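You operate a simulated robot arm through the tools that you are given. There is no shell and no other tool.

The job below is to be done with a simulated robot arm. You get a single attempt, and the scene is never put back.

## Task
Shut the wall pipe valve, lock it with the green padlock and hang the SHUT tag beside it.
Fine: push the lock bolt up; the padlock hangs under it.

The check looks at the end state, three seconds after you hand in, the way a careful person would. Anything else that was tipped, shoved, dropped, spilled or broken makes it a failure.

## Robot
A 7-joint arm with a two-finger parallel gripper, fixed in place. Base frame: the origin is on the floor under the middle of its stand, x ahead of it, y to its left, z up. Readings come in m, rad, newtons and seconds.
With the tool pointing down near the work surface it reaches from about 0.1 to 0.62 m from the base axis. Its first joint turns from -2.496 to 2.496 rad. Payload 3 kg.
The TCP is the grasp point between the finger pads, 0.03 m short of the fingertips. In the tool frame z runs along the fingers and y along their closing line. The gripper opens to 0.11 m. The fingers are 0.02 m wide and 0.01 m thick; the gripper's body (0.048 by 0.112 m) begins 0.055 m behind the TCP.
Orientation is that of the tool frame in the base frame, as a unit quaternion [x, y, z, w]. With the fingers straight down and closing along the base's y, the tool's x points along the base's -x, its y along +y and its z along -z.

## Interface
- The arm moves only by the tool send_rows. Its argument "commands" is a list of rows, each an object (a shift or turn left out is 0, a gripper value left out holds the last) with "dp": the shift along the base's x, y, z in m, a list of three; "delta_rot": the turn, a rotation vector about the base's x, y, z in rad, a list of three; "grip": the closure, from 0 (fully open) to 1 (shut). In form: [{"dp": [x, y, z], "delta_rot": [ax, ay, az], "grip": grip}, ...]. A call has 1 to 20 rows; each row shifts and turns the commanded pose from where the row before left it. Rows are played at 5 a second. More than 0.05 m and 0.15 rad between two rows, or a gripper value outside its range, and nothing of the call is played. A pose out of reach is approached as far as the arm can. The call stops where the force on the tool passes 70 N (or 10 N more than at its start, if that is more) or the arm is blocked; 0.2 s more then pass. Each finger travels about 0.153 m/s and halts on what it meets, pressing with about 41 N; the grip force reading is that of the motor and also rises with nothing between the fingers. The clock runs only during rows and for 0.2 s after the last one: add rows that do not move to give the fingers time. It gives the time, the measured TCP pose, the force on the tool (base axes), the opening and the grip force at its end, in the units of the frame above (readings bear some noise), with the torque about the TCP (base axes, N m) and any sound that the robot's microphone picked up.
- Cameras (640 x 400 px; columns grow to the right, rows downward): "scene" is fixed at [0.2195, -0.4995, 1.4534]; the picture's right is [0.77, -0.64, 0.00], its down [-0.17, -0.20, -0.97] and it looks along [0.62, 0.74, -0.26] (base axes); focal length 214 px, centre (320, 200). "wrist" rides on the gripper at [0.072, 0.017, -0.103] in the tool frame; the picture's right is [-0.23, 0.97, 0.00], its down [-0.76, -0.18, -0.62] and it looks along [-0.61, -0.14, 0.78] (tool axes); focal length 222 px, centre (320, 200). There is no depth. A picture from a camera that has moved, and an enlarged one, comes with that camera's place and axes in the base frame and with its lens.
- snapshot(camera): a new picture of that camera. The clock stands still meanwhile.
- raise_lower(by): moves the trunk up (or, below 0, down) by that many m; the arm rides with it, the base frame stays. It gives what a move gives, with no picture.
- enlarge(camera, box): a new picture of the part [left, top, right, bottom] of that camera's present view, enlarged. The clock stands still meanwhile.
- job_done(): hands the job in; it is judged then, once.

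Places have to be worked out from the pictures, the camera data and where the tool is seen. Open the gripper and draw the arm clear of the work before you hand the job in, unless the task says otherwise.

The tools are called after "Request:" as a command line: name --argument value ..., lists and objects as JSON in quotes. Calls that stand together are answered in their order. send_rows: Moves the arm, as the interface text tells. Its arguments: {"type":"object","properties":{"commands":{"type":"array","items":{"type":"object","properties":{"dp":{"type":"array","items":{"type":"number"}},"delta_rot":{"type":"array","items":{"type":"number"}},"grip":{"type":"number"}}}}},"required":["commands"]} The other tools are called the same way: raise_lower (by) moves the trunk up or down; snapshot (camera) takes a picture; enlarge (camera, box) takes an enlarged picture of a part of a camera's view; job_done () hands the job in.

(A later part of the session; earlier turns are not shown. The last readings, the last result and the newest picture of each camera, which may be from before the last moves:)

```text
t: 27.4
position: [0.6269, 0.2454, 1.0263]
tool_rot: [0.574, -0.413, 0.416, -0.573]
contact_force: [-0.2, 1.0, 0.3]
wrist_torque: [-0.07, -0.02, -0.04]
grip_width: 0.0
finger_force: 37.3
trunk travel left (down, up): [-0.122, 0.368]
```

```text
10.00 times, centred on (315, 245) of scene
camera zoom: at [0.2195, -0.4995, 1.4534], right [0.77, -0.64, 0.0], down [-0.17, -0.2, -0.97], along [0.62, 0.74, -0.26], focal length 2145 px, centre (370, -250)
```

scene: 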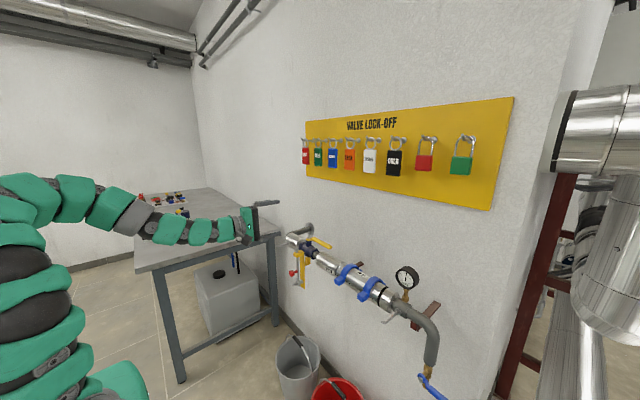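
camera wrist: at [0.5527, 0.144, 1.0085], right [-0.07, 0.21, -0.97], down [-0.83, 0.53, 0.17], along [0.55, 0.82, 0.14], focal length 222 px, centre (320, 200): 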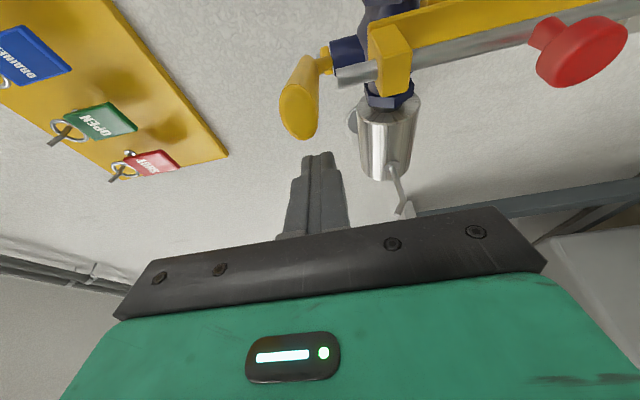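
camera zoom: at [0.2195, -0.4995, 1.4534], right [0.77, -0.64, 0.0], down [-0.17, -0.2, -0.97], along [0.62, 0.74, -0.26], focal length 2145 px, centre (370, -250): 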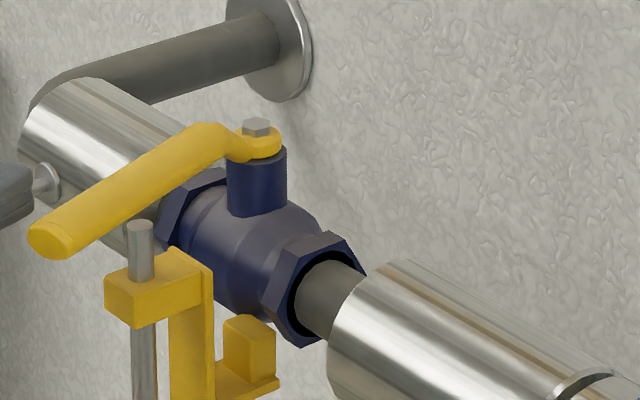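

The lever is at about 75°. I lift over it, come down on its -y side with the fingers shut, and push it in +y to the stop.

Request:
send_rows --commands '[{"dp": [0, 0.003, 0.03], "grip": 1.0}, {"dp": [0, 0, 0.03]}, {"dp": [0, -0.03, 0]}, {"dp": [0, -0.03, 0]}, {"dp": [0.003, -0.026, 0]}, {"dp": [0, 0, -0.029]}, {"dp": [0, 0, -0.029]}, {}, {}]'

Request:
snapshot --camera "wrist"

Request:
enlarge --camera "scene" --box '[230, 200, 350, 290]'

```text
t: 29.4
position: [0.6304, 0.1618, 1.0289]
tool_rot: [0.574, -0.413, 0.417, -0.57]
contact_force: [-0.5, 0.8, -0.7]
wrist_torque: [0.0, -0.02, -0.01]
grip_width: 0.0
finger_force: 37.8
trunk travel left (down, up): [-0.122, 0.368]
```

```text
taken
camera wrist: at [0.5563, 0.0594, 1.0114], right [-0.07, 0.21, -0.97], down [-0.83, 0.53, 0.17], along [0.55, 0.82, 0.14], focal length 222 px, centre (320, 200)
```

wrist: 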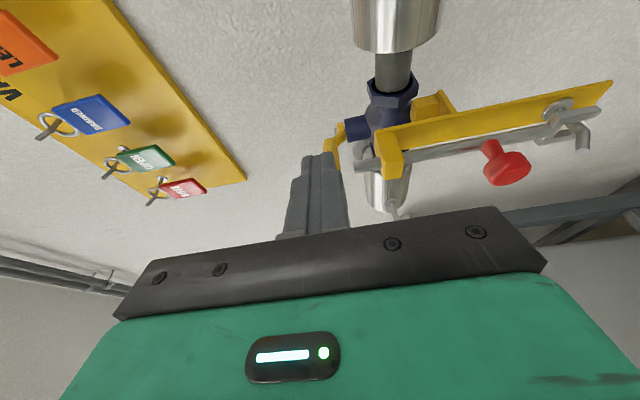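

```text
4.44 times, centred on (290, 245) of scene
camera zoom: at [0.2195, -0.4995, 1.4534], right [0.77, -0.64, 0.0], down [-0.17, -0.2, -0.97], along [0.62, 0.74, -0.26], focal length 953 px, centre (453, 0)
```

zoom: 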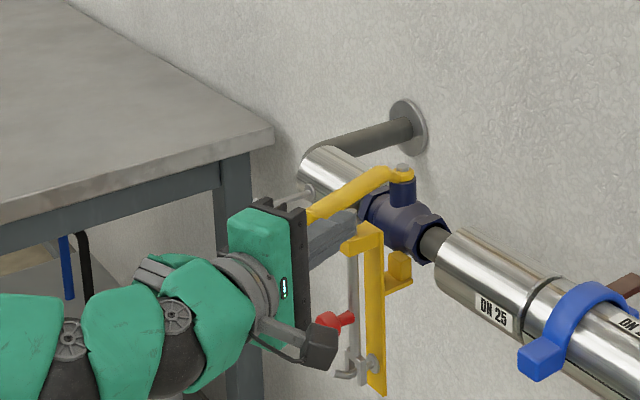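

The fingers are on the -y side of the lever and clear of the bolt. I push +y in small steps while watching the force.

Request:
send_rows --commands '[{"dp": [0, 0.012, 0]}, {"dp": [0, 0.01, 0]}, {"dp": [0, 0.01, 0]}, {"dp": [0, 0.01, 0]}, {"dp": [0, 0.008, 0]}, {}]'

Request:
enlarge --camera "scene" --box '[285, 225, 345, 265]'

Request:
snapshot --camera "wrist"

```text
t: 30.8
position: [0.629, 0.2096, 1.0267]
tool_rot: [0.574, -0.413, 0.416, -0.572]
contact_force: [-0.9, 0.5, 0.1]
wrist_torque: [0.01, -0.04, -0.05]
grip_width: 0.0001
finger_force: 37.9
trunk travel left (down, up): [-0.122, 0.368]
```

```text
10.00 times, centred on (315, 245) of scene
camera zoom: at [0.2195, -0.4995, 1.4534], right [0.77, -0.64, 0.0], down [-0.17, -0.2, -0.97], along [0.62, 0.74, -0.26], focal length 2145 px, centre (370, -250)
```

zoom: 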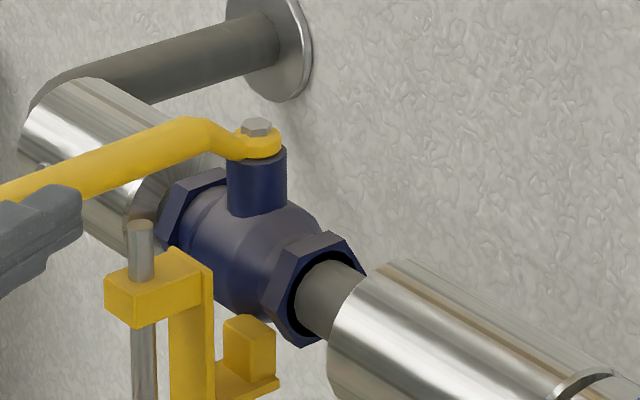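

```text
taken
camera wrist: at [0.5554, 0.1088, 1.0102], right [-0.07, 0.21, -0.97], down [-0.83, 0.53, 0.17], along [0.55, 0.82, 0.14], focal length 222 px, centre (320, 200)
```

wrist: 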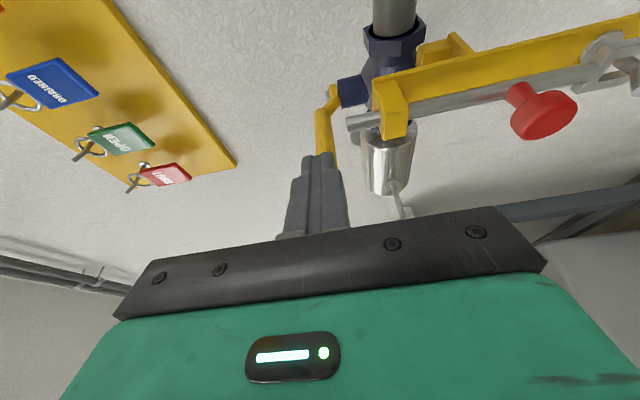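

The lever keeps turning with almost no force. I push on in 5 mm steps until the stop is felt.

Request:
send_rows --commands '[{"dp": [0, 0.005, 0]}, {"dp": [0, 0.005, 0]}, {"dp": [0, 0.004, 0]}, {}]'

Request:
enlarge --camera "scene" --box '[275, 225, 335, 265]'

```text
t: 31.8
position: [0.6312, 0.2202, 1.0268]
tool_rot: [0.573, -0.416, 0.417, -0.57]
contact_force: [-13.5, -36.5, -7.9]
wrist_torque: [-0.15, 0.1, -0.67]
grip_width: 0.0001
finger_force: 38.0
trunk travel left (down, up): [-0.122, 0.368]
```

```text
10.00 times, centred on (305, 245) of scene
camera zoom: at [0.2195, -0.4995, 1.4534], right [0.77, -0.64, 0.0], down [-0.17, -0.2, -0.97], along [0.62, 0.74, -0.26], focal length 2145 px, centre (470, -250)
```

zoom: 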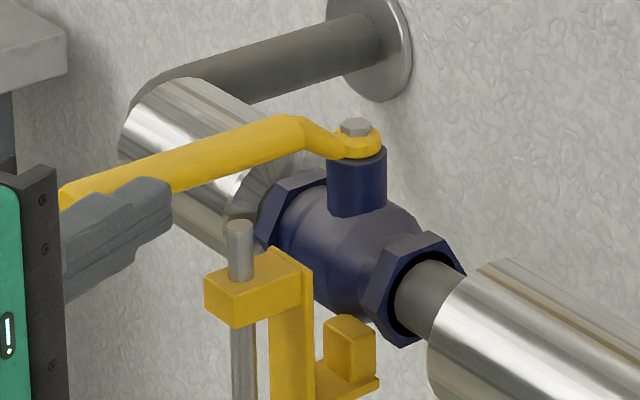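

The force jumped to 36 N at y = 0.220, which matches the predicted 90° stop, so the lever is fully shut. I back off and check that it stays, then drop to knob height.

Request:
send_rows --commands '[{"dp": [0, -0.015, 0]}, {"dp": [-0.01, -0.02, 0]}, {"dp": [-0.02, -0.01, 0]}, {"dp": [-0.015, 0, 0]}, {}, {}]'

Request:
enlarge --camera "scene" --box '[275, 225, 335, 265]'

Request:
snapshot --camera "wrist"

```text
t: 33.2
position: [0.6022, 0.183, 1.0284]
tool_rot: [0.574, -0.413, 0.416, -0.572]
contact_force: [-0.1, 0.0, -0.1]
wrist_torque: [-0.01, 0.02, 0.02]
grip_width: 0.0
finger_force: 37.6
out of reach, approached as far as the arm can: row 4
trunk travel left (down, up): [-0.122, 0.368]
```

```text
10.00 times, centred on (305, 245) of scene
camera zoom: at [0.2195, -0.4995, 1.4534], right [0.77, -0.64, 0.0], down [-0.17, -0.2, -0.97], along [0.62, 0.74, -0.26], focal length 2145 px, centre (470, -250)
```

zoom: 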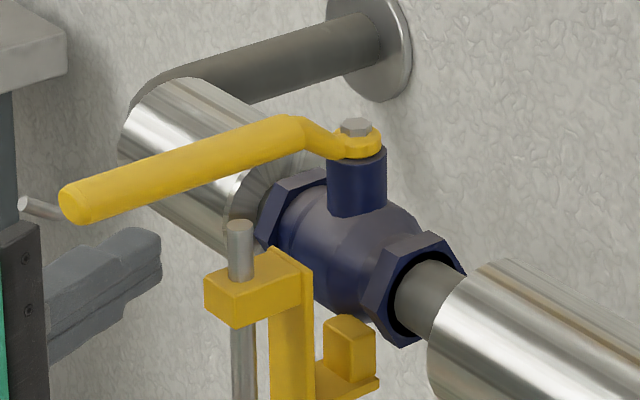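

```text
taken
camera wrist: at [0.5277, 0.0811, 1.0105], right [-0.07, 0.21, -0.97], down [-0.83, 0.53, 0.17], along [0.55, 0.82, 0.14], focal length 222 px, centre (320, 200)
```

wrist: 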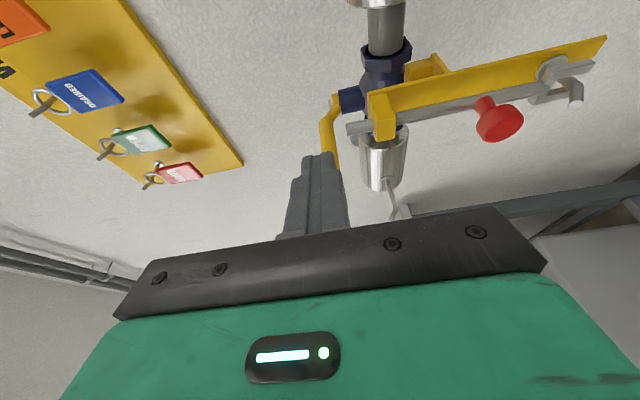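

The lever tip is at about (0.628, 0.26), so it points straight out from the wall and the valve is shut. I lower the trunk toward knob height with the fingers just in front of the knob and offset to -y.

Request:
send_rows --commands '[{"dp": [0, -0.03, 0]}, {"dp": [0, -0.01, -0.008]}, {}]'

Request:
raise_lower --by -0.12

Request:
snapshot --camera "wrist"

Request:
enlarge --camera "scene" --box '[230, 210, 350, 300]'

```text
t: 34.0
position: [0.6034, 0.1509, 1.0287]
tool_rot: [0.574, -0.413, 0.416, -0.572]
contact_force: [-0.2, -0.2, -0.4]
wrist_torque: [0.0, 0.03, 0.0]
grip_width: 0.0001
finger_force: 37.7
out of reach, approached as far as the arm can: row 2
trunk travel left (down, up): [-0.122, 0.368]
```

```text
t: 35.5
position: [0.6027, 0.1518, 0.9095]
tool_rot: [0.574, -0.414, 0.416, -0.571]
contact_force: [-0.4, -0.5, 0.5]
wrist_torque: [0.02, 0.0, -0.02]
grip_width: 0.0
finger_force: 37.6
trunk travel left (down, up): [-0.002, 0.488]
```

```text
taken
camera wrist: at [0.529, 0.0506, 0.8908], right [-0.07, 0.21, -0.97], down [-0.83, 0.53, 0.17], along [0.55, 0.82, 0.14], focal length 222 px, centre (320, 200)
```

wrist: 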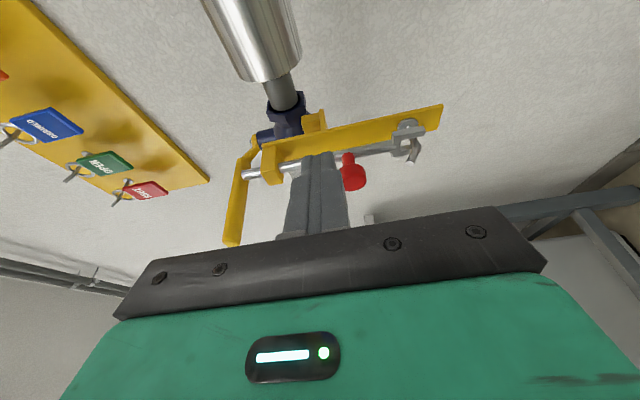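

```text
4.44 times, centred on (290, 255) of scene
camera zoom: at [0.2195, -0.4995, 1.4534], right [0.77, -0.64, 0.0], down [-0.17, -0.2, -0.97], along [0.62, 0.74, -0.26], focal length 953 px, centre (453, -44)
```

zoom: 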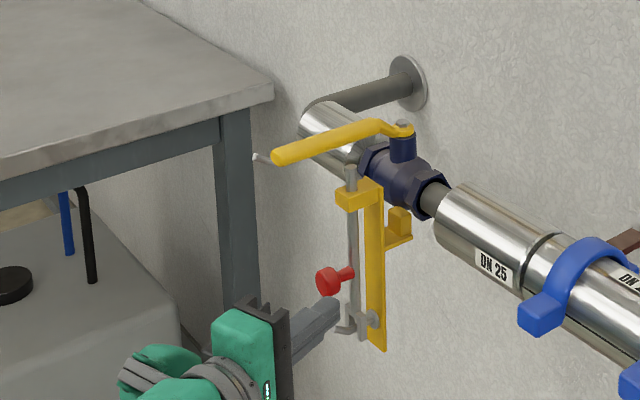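

The knob is at z ≈ 0.893 and the hand at 0.9095. I open to about 75 mm, line up with the knob at y ≈ 0.216 and advance so the fingers straddle it.

Request:
send_rows --commands '[{"grip": 0.32}, {"dp": [0, 0.02, 0], "grip": 0.32}, {"dp": [0, 0.02, 0]}, {"dp": [0, 0.02, 0]}, {"dp": [0.01, 0.004, -0.006]}, {}, {}]'

Request:
snapshot --camera "wrist"

Request:
enlarge --camera "scene" --box '[230, 210, 350, 300]'

```text
t: 37.1
position: [0.6112, 0.2137, 0.9017]
tool_rot: [0.574, -0.415, 0.416, -0.57]
contact_force: [1.1, -0.1, 0.9]
wrist_torque: [0.0, -0.03, 0.0]
grip_width: 0.0751
finger_force: 0.0
trunk travel left (down, up): [-0.002, 0.488]
```

```text
taken
camera wrist: at [0.5379, 0.112, 0.8838], right [-0.07, 0.21, -0.97], down [-0.83, 0.53, 0.17], along [0.55, 0.82, 0.14], focal length 222 px, centre (320, 200)
```

wrist: 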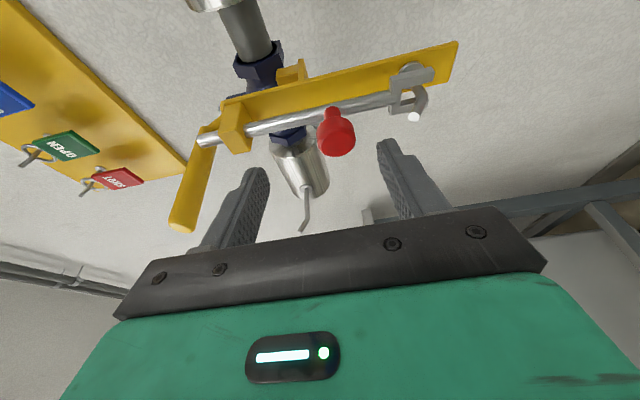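

```text
4.44 times, centred on (290, 255) of scene
camera zoom: at [0.2195, -0.4995, 1.4534], right [0.77, -0.64, 0.0], down [-0.17, -0.2, -0.97], along [0.62, 0.74, -0.26], focal length 953 px, centre (453, -44)
```

zoom: 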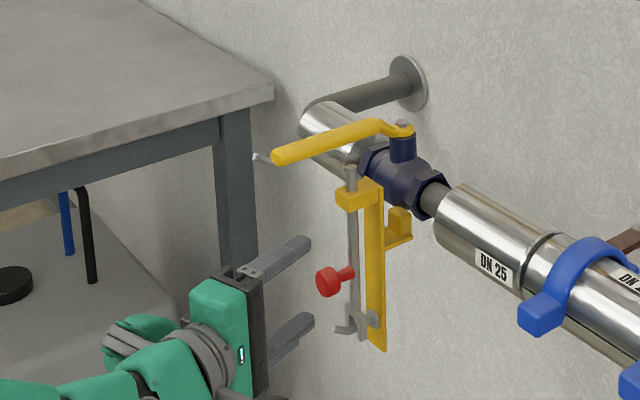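

This gives a good view of the bolt mechanism. I zoom in to understand the fork, the pin, and where the padlock hangs.

Request:
enlarge --camera "wrist" --box '[290, 30, 470, 170]'

Request:
enlarge --camera "scene" --box '[285, 240, 335, 295]'

```text
2.86 times, centred on (380, 100) of wrist
camera zoom: at [0.5379, 0.112, 0.8838], right [-0.07, 0.21, -0.97], down [-0.83, 0.53, 0.17], along [0.55, 0.82, 0.14], focal length 635 px, centre (149, 486)
```

zoom: 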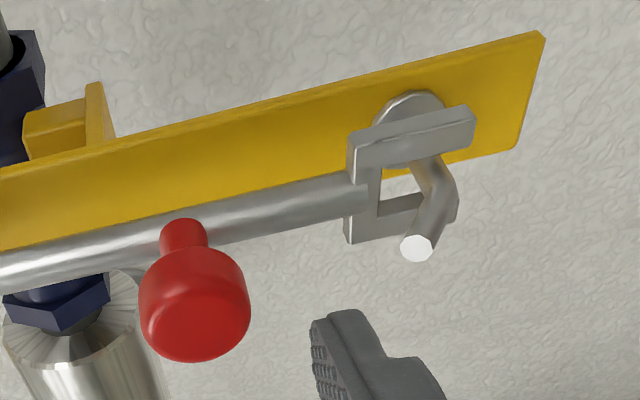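

```text
7.27 times, centred on (310, 268) of scene
camera zoom: at [0.2195, -0.4995, 1.4534], right [0.77, -0.64, 0.0], down [-0.17, -0.2, -0.97], along [0.62, 0.74, -0.26], focal length 1560 px, centre (393, -291)
```

zoom: 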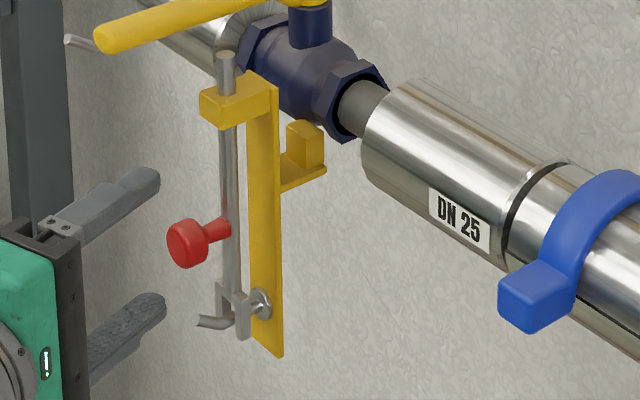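

The pin is fixed to the bracket with an upturned tip, and the bolt's fork straddles it, so once the bolt is up the padlock's shackle on the pin keeps it up. I advance over the knob and close on it.

Request:
send_rows --commands '[{"dp": [0.015, 0.002, -0.002]}, {"dp": [0.014, 0, -0.002]}, {}, {"grip": 0.5}, {"grip": 0.65}, {"grip": 0.75}, {"grip": 0.85}, {}]'

Request:
snapshot --camera "wrist"

Request:
enlarge --camera "scene" --box '[270, 220, 350, 300]'

```text
t: 38.9
position: [0.6417, 0.2174, 0.8971]
tool_rot: [0.574, -0.414, 0.416, -0.572]
contact_force: [1.5, -0.1, -1.3]
wrist_torque: [0.02, -0.01, -0.04]
grip_width: 0.0267
finger_force: 45.2
trunk travel left (down, up): [-0.002, 0.488]
```

```text
taken
camera wrist: at [0.5671, 0.1163, 0.8804], right [-0.07, 0.21, -0.97], down [-0.83, 0.53, 0.17], along [0.55, 0.82, 0.14], focal length 222 px, centre (320, 200)
```

wrist: 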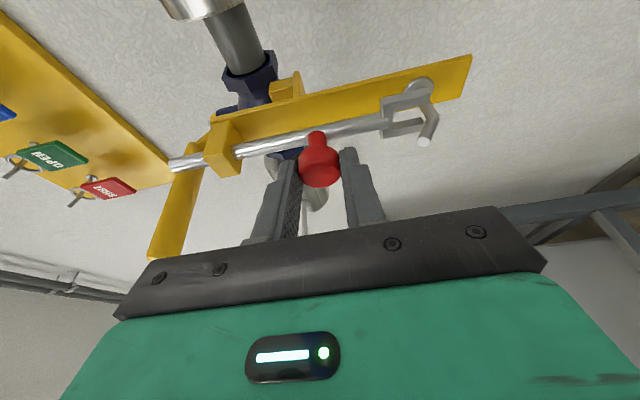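

```text
5.00 times, centred on (310, 260) of scene
camera zoom: at [0.2195, -0.4995, 1.4534], right [0.77, -0.64, 0.0], down [-0.17, -0.2, -0.97], along [0.62, 0.74, -0.26], focal length 1072 px, centre (370, -100)
```

zoom: 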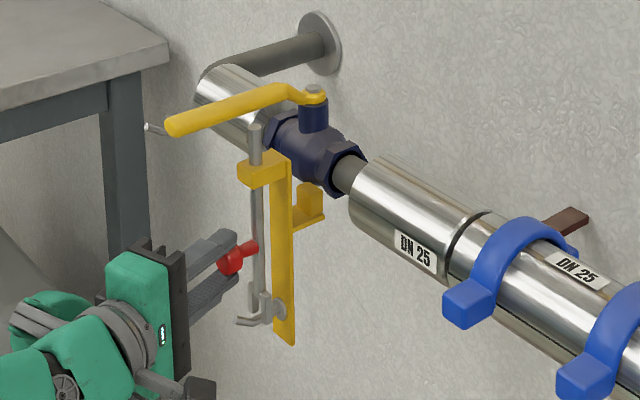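

The knob is gripped at 26.7 mm and the bolt has already lifted slightly. I raise straight up in 8 mm steps.

Request:
send_rows --commands '[{"dp": [0, 0, 0.008]}, {"dp": [0, 0, 0.008]}, {"dp": [0, 0, 0.008]}, {"dp": [0, 0, 0.008]}, {}]'

Request:
snapshot --camera "wrist"

Request:
enlarge --camera "scene" --box '[270, 220, 350, 300]'

```text
t: 40.1
position: [0.6413, 0.2176, 0.9303]
tool_rot: [0.574, -0.414, 0.416, -0.572]
contact_force: [-6.8, -6.0, 0.5]
wrist_torque: [0.05, -0.05, 0.07]
grip_width: 0.0266
finger_force: 45.2
trunk travel left (down, up): [-0.002, 0.488]
```

```text
taken
camera wrist: at [0.5673, 0.1162, 0.9129], right [-0.07, 0.21, -0.97], down [-0.83, 0.53, 0.17], along [0.55, 0.82, 0.14], focal length 222 px, centre (320, 200)
```

wrist: 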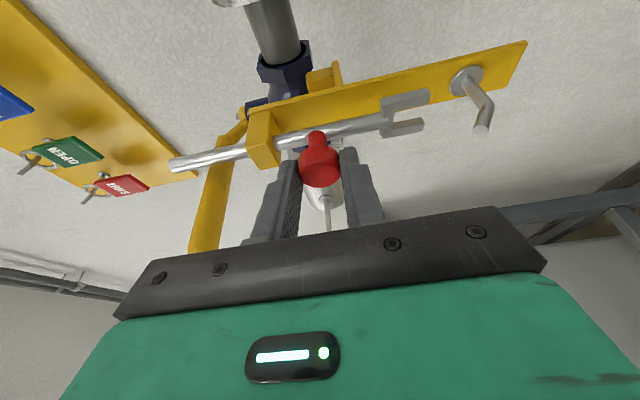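

```text
5.00 times, centred on (310, 260) of scene
camera zoom: at [0.2195, -0.4995, 1.4534], right [0.77, -0.64, 0.0], down [-0.17, -0.2, -0.97], along [0.62, 0.74, -0.26], focal length 1072 px, centre (370, -100)
```

zoom: 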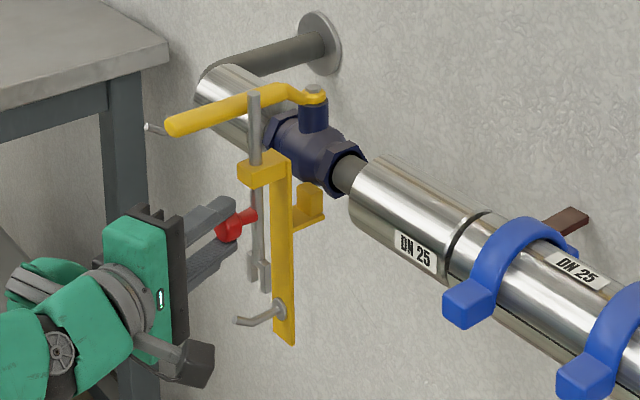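

The fork is clear of the pin and the bolt stands beside the lever. There's still no resistance, so I continue up gently to find the top stop.

Request:
send_rows --commands '[{"dp": [0, 0, 0.005]}, {"dp": [0, 0, 0.005]}, {"dp": [0, 0, 0.004]}, {}]'

Request:
enlarge --camera "scene" --box '[270, 220, 350, 300]'

```text
t: 40.9
position: [0.6426, 0.2159, 0.9344]
tool_rot: [0.581, -0.416, 0.415, -0.563]
contact_force: [-11.5, 3.7, -20.1]
wrist_torque: [-0.18, 0.61, 0.35]
grip_width: 0.0267
finger_force: 44.6
trunk travel left (down, up): [-0.002, 0.488]
stopped in row 3: the force on the tool passed its limit at 73 N (the readings are from after the stop); the commanded pose is now the measured one
```

```text
5.00 times, centred on (310, 260) of scene
camera zoom: at [0.2195, -0.4995, 1.4534], right [0.77, -0.64, 0.0], down [-0.17, -0.2, -0.97], along [0.62, 0.74, -0.26], focal length 1072 px, centre (370, -100)
```

zoom: 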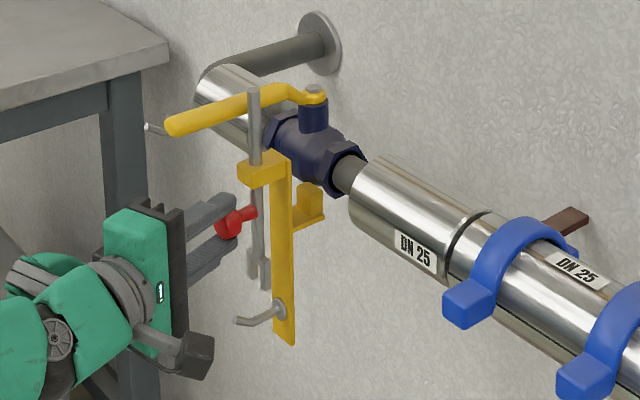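

The top stop is reached at TCP z ≈ 0.934. I open the fingers, draw straight back and check that the bolt stays up.

Request:
send_rows --commands '[{"dp": [0, 0, -0.001], "grip": 0.6}, {"grip": 0.35}, {"grip": 0.35}, {"dp": [-0.015, -0.002, 0]}, {"dp": [-0.015, -0.002, 0]}, {}, {}]'

Request:
snapshot --camera "wrist"

Request:
enlarge --camera "scene" --box '[270, 220, 350, 300]'

```text
t: 42.5
position: [0.6127, 0.2136, 0.9362]
tool_rot: [0.58, -0.415, 0.415, -0.565]
contact_force: [0.5, -0.1, 0.0]
wrist_torque: [-0.03, 0.02, 0.01]
grip_width: 0.0715
finger_force: 0.0
trunk travel left (down, up): [-0.002, 0.488]
```

```text
taken
camera wrist: at [0.5377, 0.1126, 0.9208], right [-0.08, 0.2, -0.98], down [-0.83, 0.53, 0.18], along [0.56, 0.82, 0.12], focal length 222 px, centre (320, 200)
```

wrist: 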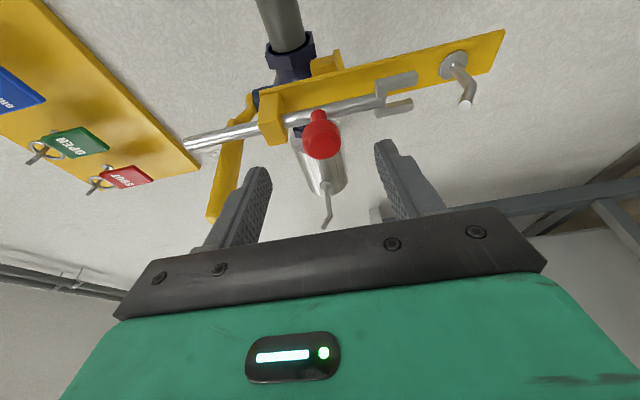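

```text
5.00 times, centred on (310, 260) of scene
camera zoom: at [0.2195, -0.4995, 1.4534], right [0.77, -0.64, 0.0], down [-0.17, -0.2, -0.97], along [0.62, 0.74, -0.26], focal length 1072 px, centre (370, -100)
```

zoom: 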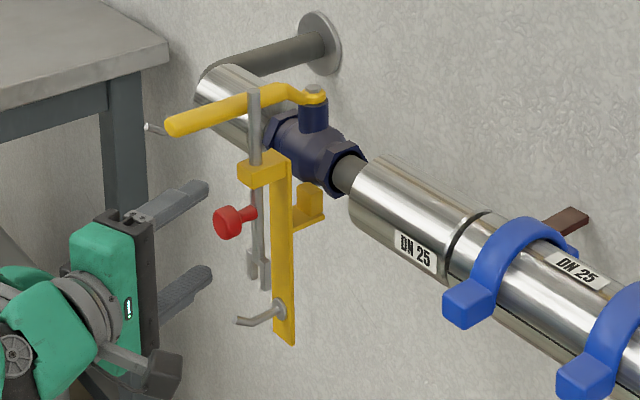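

The bolt holds itself up next to the lever. Next is the green padlock: I slide to -y, clear of the lever, and raise the trunk toward board height.

Request:
send_rows --commands '[{"dp": [0, -0.03, 0]}, {"dp": [0, -0.03, 0]}, {"dp": [0, -0.03, 0]}, {"dp": [0, -0.03, 0]}, {}]'

Request:
raise_lower --by 0.42

Request:
snapshot --camera "wrist"

Request:
snapshot --camera "scene"

```text
t: 43.6
position: [0.6163, 0.0923, 0.9373]
tool_rot: [0.579, -0.415, 0.416, -0.565]
contact_force: [0.2, -0.2, -1.0]
wrist_torque: [-0.01, -0.02, 0.03]
grip_width: 0.0713
finger_force: 0.0
trunk travel left (down, up): [-0.002, 0.488]
```

```text
refused: 0.42 is not a number from -0.4 to 0.4
```

```text
taken
camera wrist: at [0.5411, -0.0089, 0.9219], right [-0.08, 0.2, -0.98], down [-0.83, 0.53, 0.18], along [0.56, 0.82, 0.12], focal length 222 px, centre (320, 200)
```

wrist: 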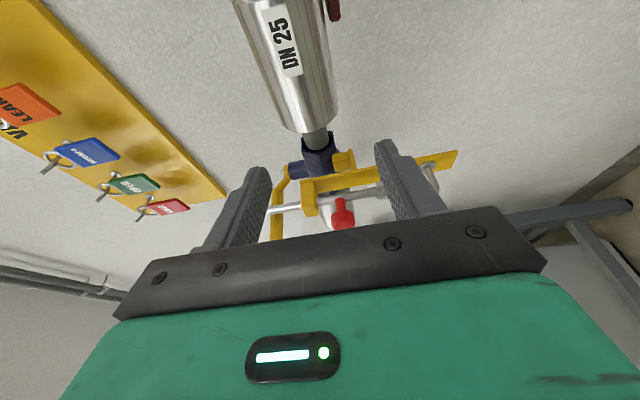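

```text
taken
```

scene: 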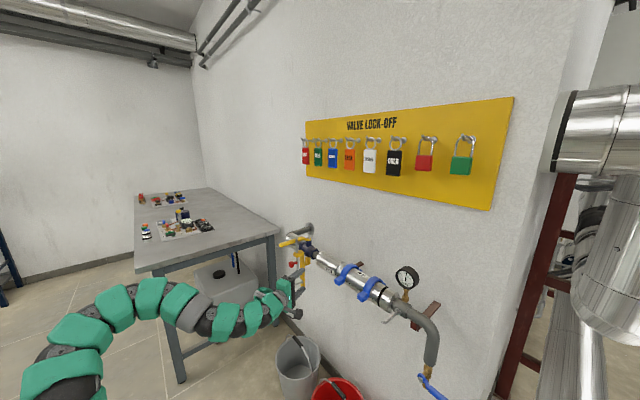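

Trunk moves are limited to 0.4 m. Before going up, I test here whether the arm can roll so the camera sits above the tool, closing along y, since that's the grasp I want for the padlock.

Request:
send_rows --commands '[{"dp": [0.015, -0.01, 0], "delta_rot": [0, 0, -0.105]}, {"dp": [0.015, -0.01, 0], "delta_rot": [0, 0, -0.105]}, {"dp": [0.01, -0.01, 0], "delta_rot": [0, 0, -0.105]}, {"delta_rot": [-0.1428, 0, 0]}, {"delta_rot": [-0.1428, 0, 0]}, {"delta_rot": [-0.1428, 0, 0]}, {"delta_rot": [-0.1428, 0, 0]}, {"delta_rot": [-0.1428, 0, 0]}, {"delta_rot": [-0.1428, 0, 0]}, {"delta_rot": [-0.1428, 0, 0]}, {"delta_rot": [-0.1428, 0, 0]}, {"delta_rot": [-0.1428, 0, 0]}, {"delta_rot": [-0.1428, 0, 0]}, {"delta_rot": [-0.1428, 0, 0]}, {}, {}]'

Request:
snapshot --camera "wrist"

Request:
snapshot --camera "scene"

```text
t: 47.0
position: [0.6525, 0.0626, 0.9357]
tool_rot: [0.707, -0.002, 0.707, 0.01]
contact_force: [-1.2, -0.7, 1.4]
wrist_torque: [-0.01, 0.01, -0.01]
grip_width: 0.0714
finger_force: 0.0
trunk travel left (down, up): [-0.002, 0.488]
```

```text
taken
camera wrist: at [0.5501, 0.0479, 1.0076], right [-0.01, -0.98, -0.22], down [-0.62, 0.18, -0.76], along [0.78, 0.12, -0.61], focal length 222 px, centre (320, 200)
```

wrist: 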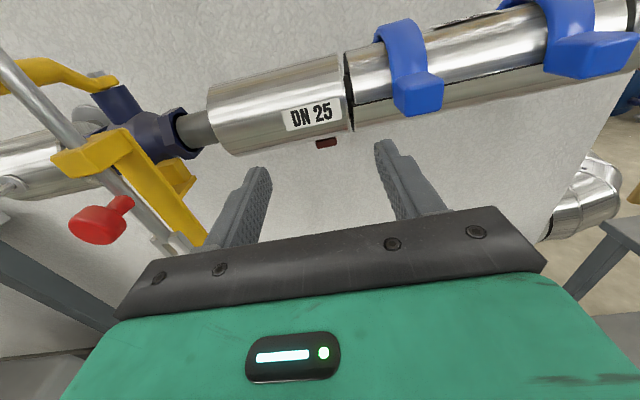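

```text
taken
```

scene: 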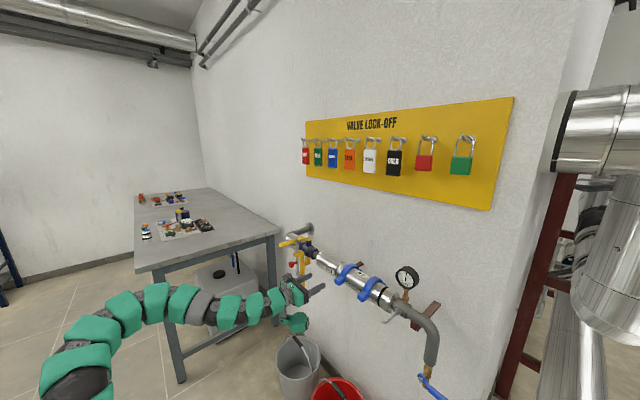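

The roll worked: the camera is above, the view is upright, and the tool closes along y. I test how low the arm can go here in free air, since the padlock body will hang at about z 0.77.

Request:
send_rows --commands '[{"dp": [0, 0, -0.03]}, {"dp": [0, 0, -0.03]}, {"dp": [0, 0, -0.03]}, {"dp": [0, 0, -0.03]}, {"dp": [0, 0, -0.03]}, {"dp": [0, 0, -0.03]}, {}]'

Request:
snapshot --camera "scene"

```text
t: 48.6
position: [0.6533, 0.0624, 0.7553]
tool_rot: [0.707, -0.002, 0.707, 0.009]
contact_force: [-0.3, 0.1, 1.0]
wrist_torque: [-0.02, -0.02, -0.01]
grip_width: 0.0715
finger_force: 0.1
trunk travel left (down, up): [-0.002, 0.488]
```

```text
taken
```

scene: 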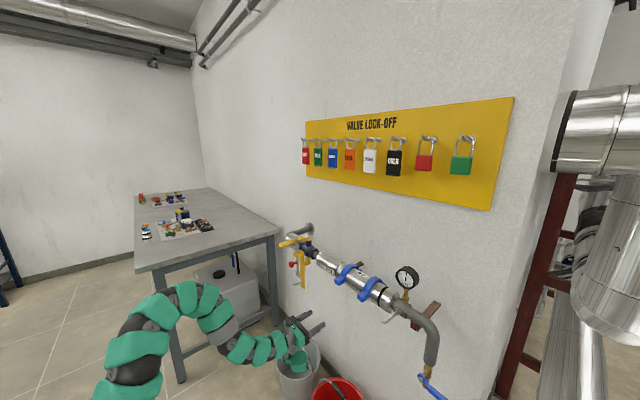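

The arm reaches z = 0.755 with this orientation, so the grasp works for the hanging step too. I go back up the same path and raise the trunk to view the board.

Request:
send_rows --commands '[{"dp": [-0.005, 0, 0.04]}, {"dp": [-0.005, 0, 0.04]}, {"dp": [-0.005, 0, 0.04]}, {"dp": [-0.005, 0, 0.04]}, {"dp": [0, 0, 0.03]}, {}]'

Request:
raise_lower --by 0.38

Request:
send_rows --commands '[{"dp": [0, -0.045, 0]}, {"dp": [0, -0.045, 0]}, {"dp": [0, -0.045, 0]}, {"dp": [0, -0.045, 0]}, {"dp": [0, -0.045, 0]}, {"dp": [0, -0.045, 0]}, {}, {}]'

Request:
snapshot --camera "wrist"

Request:
snapshot --camera "scene"

```text
t: 50.0
position: [0.6351, 0.0625, 0.9413]
tool_rot: [0.707, -0.001, 0.707, 0.008]
contact_force: [0.3, 0.5, -0.4]
wrist_torque: [0.01, -0.02, 0.04]
grip_width: 0.0715
finger_force: 0.0
out of reach, approached as far as the arm can: row 1
trunk travel left (down, up): [-0.002, 0.488]
```

```text
t: 53.7
position: [0.6341, 0.0621, 1.321]
tool_rot: [0.707, -0.001, 0.707, 0.01]
contact_force: [-0.5, -0.1, 0.2]
wrist_torque: [0.0, -0.02, -0.02]
grip_width: 0.0715
finger_force: 0.2
trunk travel left (down, up): [-0.382, 0.108]
```

```text
t: 55.5
position: [0.6341, -0.2082, 1.3235]
tool_rot: [0.707, -0.002, 0.707, 0.009]
contact_force: [-0.4, -0.1, 0.2]
wrist_torque: [0.01, 0.0, 0.0]
grip_width: 0.0714
finger_force: 0.0
trunk travel left (down, up): [-0.382, 0.108]
```

```text
taken
camera wrist: at [0.531, -0.2222, 1.3951], right [-0.01, -0.98, -0.22], down [-0.62, 0.18, -0.76], along [0.78, 0.12, -0.61], focal length 222 px, centre (320, 200)
```

wrist: 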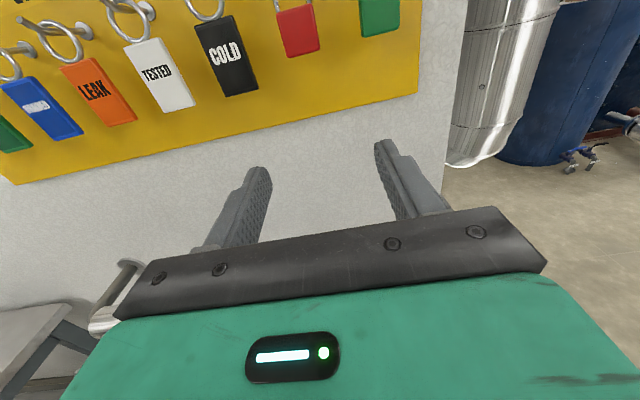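

```text
taken
```

scene: 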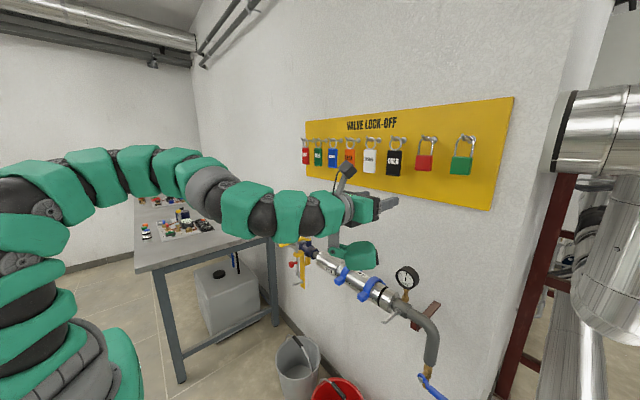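

The board is in view. I go up another 0.09 m and shift farther to -y to see the green padlock fully.

Request:
raise_lower --by 0.1

Request:
send_rows --commands '[{"dp": [0, -0.04, 0]}, {"dp": [0, -0.04, 0]}, {}, {}]'

Request:
snapshot --camera "wrist"

Request:
enlarge --camera "scene" --box '[400, 110, 520, 210]'

```text
t: 56.9
position: [0.6339, -0.2075, 1.424]
tool_rot: [0.707, -0.002, 0.707, 0.009]
contact_force: [-0.2, -1.0, -0.2]
wrist_torque: [-0.02, -0.03, 0.0]
grip_width: 0.0715
finger_force: 0.1
trunk travel left (down, up): [-0.482, 0.008]
```

```text
t: 57.9
position: [0.6335, -0.2876, 1.4288]
tool_rot: [0.707, -0.001, 0.707, 0.01]
contact_force: [0.5, 0.4, 0.4]
wrist_torque: [0.0, 0.0, 0.03]
grip_width: 0.0716
finger_force: 0.1
trunk travel left (down, up): [-0.482, 0.008]
```

```text
taken
camera wrist: at [0.5317, -0.302, 1.5002], right [-0.01, -0.98, -0.22], down [-0.62, 0.18, -0.76], along [0.78, 0.12, -0.61], focal length 222 px, centre (320, 200)
```

wrist: 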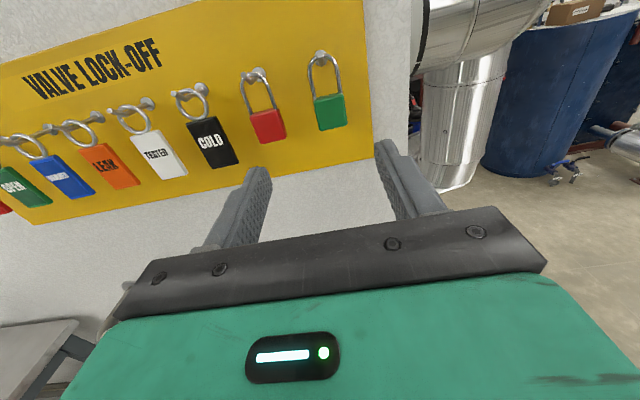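

```text
4.00 times, centred on (460, 160) of scene
camera zoom: at [0.2195, -0.4995, 1.4534], right [0.77, -0.64, 0.0], down [-0.17, -0.2, -0.97], along [0.62, 0.74, -0.26], focal length 858 px, centre (-240, 360)
```

zoom: 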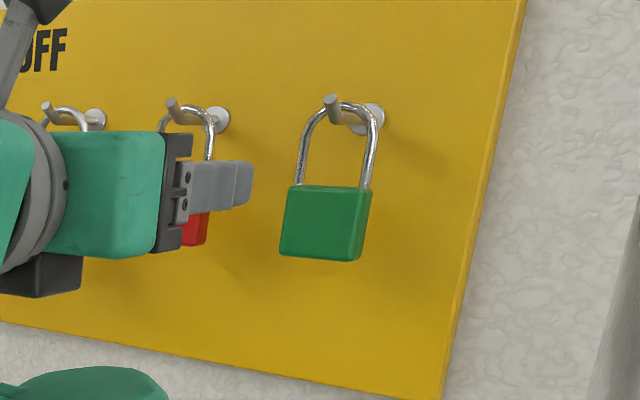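

Both cameras see the green padlock on its peg. I zoom the wrist view to triangulate the body, the shackle and the peg tip.

Request:
enlarge --camera "wrist" --box '[230, 40, 370, 150]'

Request:
enlarge --camera "scene" --box '[440, 125, 490, 180]'

```text
3.64 times, centred on (300, 95) of wrist
camera zoom: at [0.5317, -0.302, 1.5002], right [-0.01, -0.98, -0.22], down [-0.62, 0.18, -0.76], along [0.78, 0.12, -0.61], focal length 808 px, centre (393, 582)
```

zoom: 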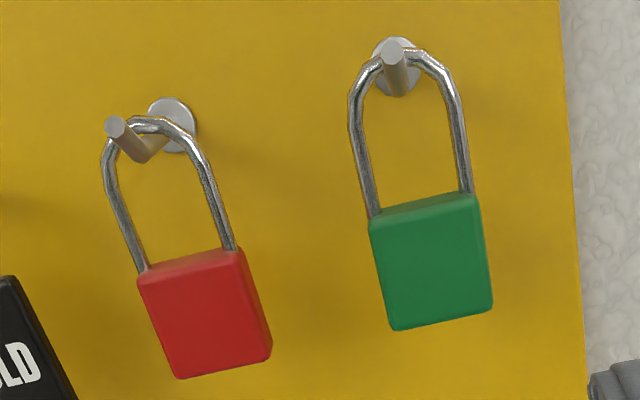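

```text
7.27 times, centred on (465, 152) of scene
camera zoom: at [0.2195, -0.4995, 1.4534], right [0.77, -0.64, 0.0], down [-0.17, -0.2, -0.97], along [0.62, 0.74, -0.26], focal length 1560 px, centre (-734, 546)
```

zoom: 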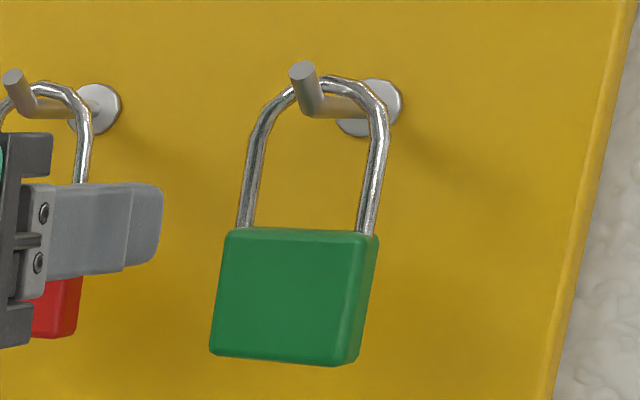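

Triangulation of the green padlock:

| Feature | Position |
|---|---|
| Body | y -0.278 to -0.319, z 1.373 to 1.418, front face at x ≈ 0.860 |
| Peg tip | (0.839, -0.300, 1.472) |

The red padlock is about 0.095 m to the left. I set the opening to about 64 mm and move to a pre-grasp in front of the body.

Request:
send_rows --commands '[{"dp": [0.02, -0.005, -0.017], "grip": 0.42}, {"dp": [0.03, -0.006, -0.017]}, {"dp": [0.04, 0, 0]}, {"dp": [0.04, 0, 0]}, {}, {}]'

Request:
snapshot --camera "wrist"

Request:
enlarge --camera "scene" --box '[400, 110, 520, 210]'

```text
t: 59.2
position: [0.7645, -0.299, 1.3892]
tool_rot: [0.707, -0.001, 0.707, 0.009]
contact_force: [-0.7, -0.2, -1.0]
wrist_torque: [0.03, 0.0, 0.03]
grip_width: 0.064
finger_force: 0.1
trunk travel left (down, up): [-0.482, 0.008]
```

```text
taken
camera wrist: at [0.6624, -0.3127, 1.4619], right [-0.01, -0.98, -0.22], down [-0.62, 0.18, -0.76], along [0.78, 0.12, -0.61], focal length 222 px, centre (320, 200)
```

wrist: 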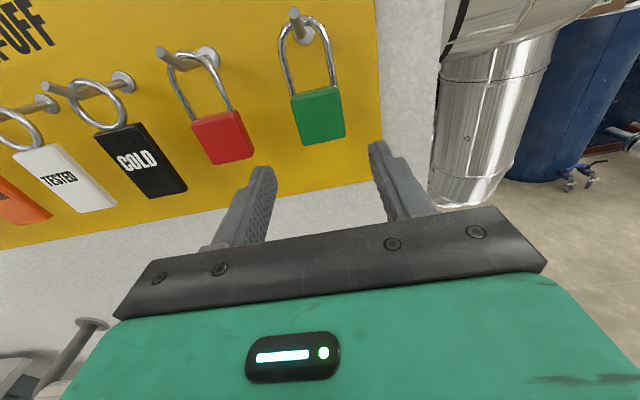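

```text
4.00 times, centred on (460, 160) of scene
camera zoom: at [0.2195, -0.4995, 1.4534], right [0.77, -0.64, 0.0], down [-0.17, -0.2, -0.97], along [0.62, 0.74, -0.26], focal length 858 px, centre (-240, 360)
```

zoom: 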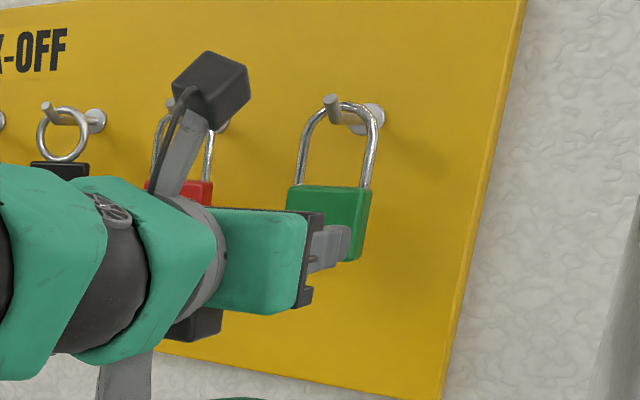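

The fingers line up with the body. I advance to x ≈ 0.85 in steps, with a slight z correction, and look before closing.

Request:
send_rows --commands '[{"dp": [0.03, -0.001, 0.005]}, {"dp": [0.025, 0, 0]}, {"dp": [0.015, 0, 0]}, {"dp": [0.013, 0, 0]}, {}, {}]'

Request:
snapshot --camera "wrist"

Request:
enlarge --camera "scene" --box '[430, 120, 500, 190]'

```text
t: 60.6
position: [0.8466, -0.2981, 1.3938]
tool_rot: [0.707, -0.003, 0.707, 0.01]
contact_force: [0.9, -0.5, 0.1]
wrist_torque: [-0.05, 0.0, 0.03]
grip_width: 0.064
finger_force: 0.1
trunk travel left (down, up): [-0.482, 0.008]
```

```text
taken
camera wrist: at [0.7441, -0.3134, 1.4669], right [-0.01, -0.98, -0.22], down [-0.62, 0.18, -0.76], along [0.78, 0.12, -0.61], focal length 222 px, centre (320, 200)
```

wrist: 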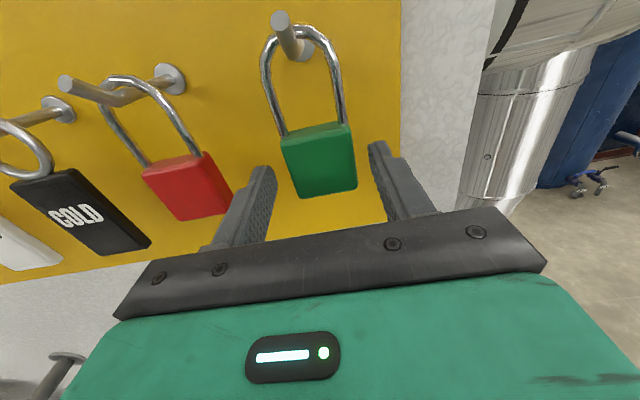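

```text
5.71 times, centred on (465, 155) of scene
camera zoom: at [0.2195, -0.4995, 1.4534], right [0.77, -0.64, 0.0], down [-0.17, -0.2, -0.97], along [0.62, 0.74, -0.26], focal length 1226 px, centre (-509, 457)
```

zoom: 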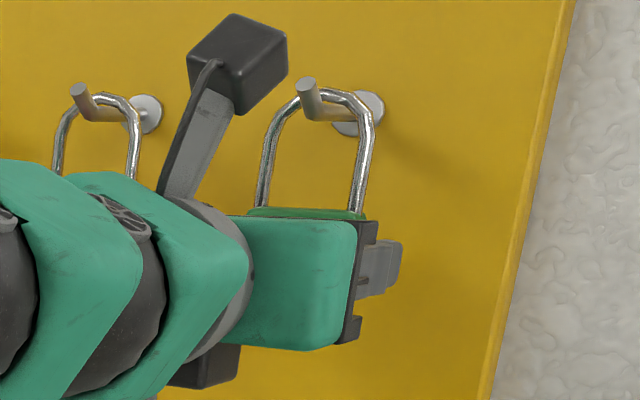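

The body is centred between the fingers and there's no contact. I go 6 mm deeper and close.

Request:
send_rows --commands '[{"dp": [0.006, -0.001, 0.003]}, {}, {"grip": 0.5}, {"grip": 0.58}, {"grip": 0.66}, {"grip": 0.72}, {}, {}]'

Request:
snapshot --camera "wrist"

Request:
enlarge --camera "scene" --box '[430, 120, 500, 190]'

```text
t: 62.5
position: [0.8529, -0.301, 1.3982]
tool_rot: [0.707, -0.002, 0.707, 0.01]
contact_force: [1.4, -0.4, 2.2]
wrist_torque: [0.06, 0.0, -0.02]
grip_width: 0.0455
finger_force: 41.5
trunk travel left (down, up): [-0.482, 0.008]
```

```text
taken
camera wrist: at [0.7505, -0.3146, 1.4701], right [-0.01, -0.98, -0.22], down [-0.62, 0.18, -0.76], along [0.78, 0.12, -0.61], focal length 222 px, centre (320, 200)
```

wrist: 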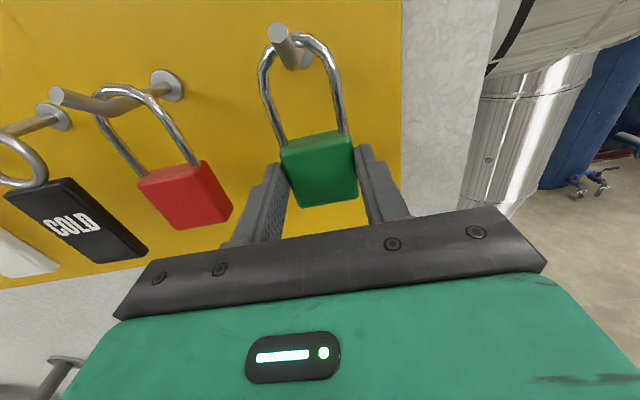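

```text
5.71 times, centred on (465, 155) of scene
camera zoom: at [0.2195, -0.4995, 1.4534], right [0.77, -0.64, 0.0], down [-0.17, -0.2, -0.97], along [0.62, 0.74, -0.26], focal length 1226 px, centre (-509, 457)
```

zoom: 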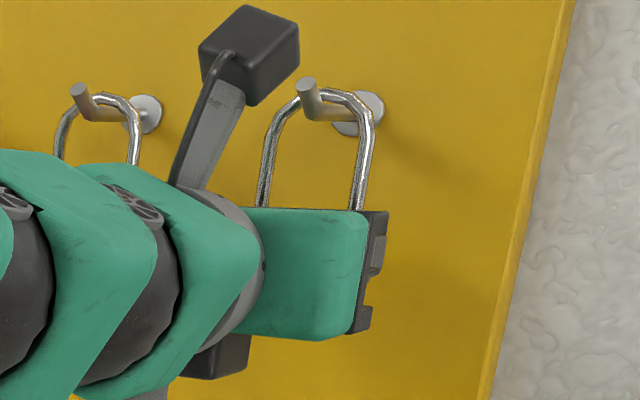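

The padlock is gripped at 45.5 mm and 41 N. I lift 20 mm so the shackle clears the peg's upturned tip, then check before pulling back.

Request:
send_rows --commands '[{"grip": 0.95}, {"dp": [0, 0, 0.01]}, {"dp": [0, 0, 0.01]}, {}, {}]'

Request:
enlarge --camera "wrist" --box '[220, 10, 400, 230]'

Request:
enlarge --camera "scene" --box '[430, 120, 500, 190]'

```text
t: 63.6
position: [0.8524, -0.3006, 1.4177]
tool_rot: [0.707, -0.002, 0.707, 0.009]
contact_force: [0.1, -0.2, -1.3]
wrist_torque: [0.04, 0.01, 0.01]
grip_width: 0.0451
finger_force: 41.1
trunk travel left (down, up): [-0.482, 0.008]
```

```text
1.82 times, centred on (310, 120) of wrist
camera zoom: at [0.7508, -0.3142, 1.4898], right [-0.01, -0.98, -0.22], down [-0.62, 0.18, -0.76], along [0.78, 0.12, -0.61], focal length 404 px, centre (338, 346)
```

zoom: 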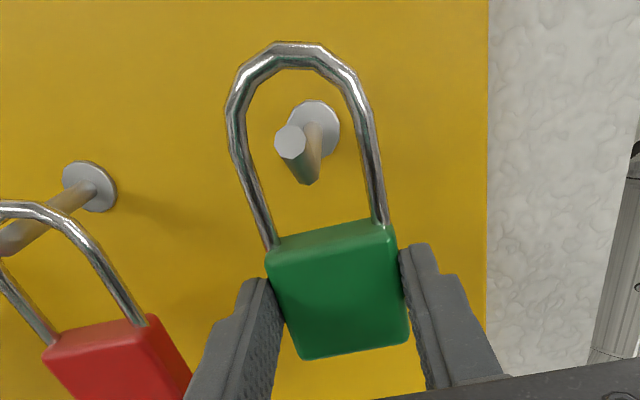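

```text
5.71 times, centred on (465, 155) of scene
camera zoom: at [0.2195, -0.4995, 1.4534], right [0.77, -0.64, 0.0], down [-0.17, -0.2, -0.97], along [0.62, 0.74, -0.26], focal length 1226 px, centre (-509, 457)
```

zoom: 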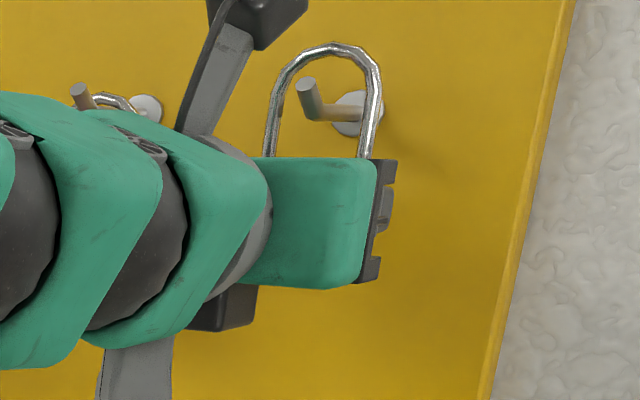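

The shackle is centred on the peg and already above the tip. I lift 5 mm more, then draw straight back.

Request:
send_rows --commands '[{"dp": [0, 0, 0.005]}, {"dp": [-0.02, 0, 0]}, {"dp": [-0.02, 0, 0]}, {"dp": [-0.02, 0, 0]}, {"dp": [-0.03, 0, 0]}, {"dp": [-0.03, 0.01, 0]}, {}, {}]'

Request:
snapshot --camera "wrist"

Request:
snapshot --camera "scene"

```text
t: 65.5
position: [0.7304, -0.2915, 1.4254]
tool_rot: [0.707, -0.001, 0.707, 0.009]
contact_force: [0.3, 0.2, -1.3]
wrist_torque: [-0.03, 0.04, 0.0]
grip_width: 0.0452
finger_force: 40.7
trunk travel left (down, up): [-0.482, 0.008]
```

```text
taken
camera wrist: at [0.6289, -0.3079, 1.4967], right [-0.01, -0.98, -0.22], down [-0.62, 0.18, -0.76], along [0.78, 0.12, -0.61], focal length 222 px, centre (320, 200)
```

wrist: 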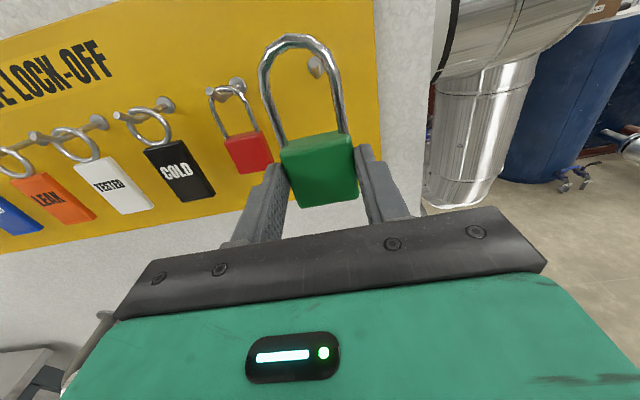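

```text
taken
```

scene: 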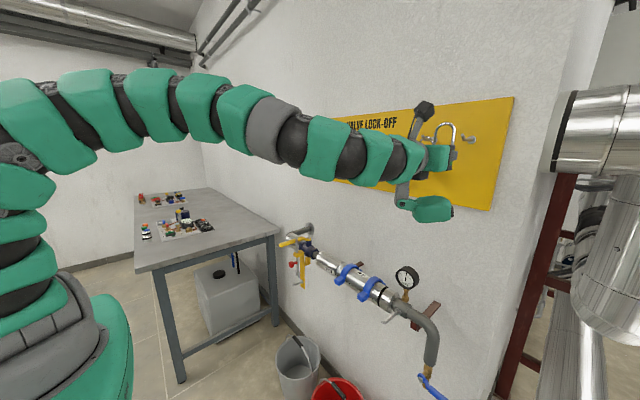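

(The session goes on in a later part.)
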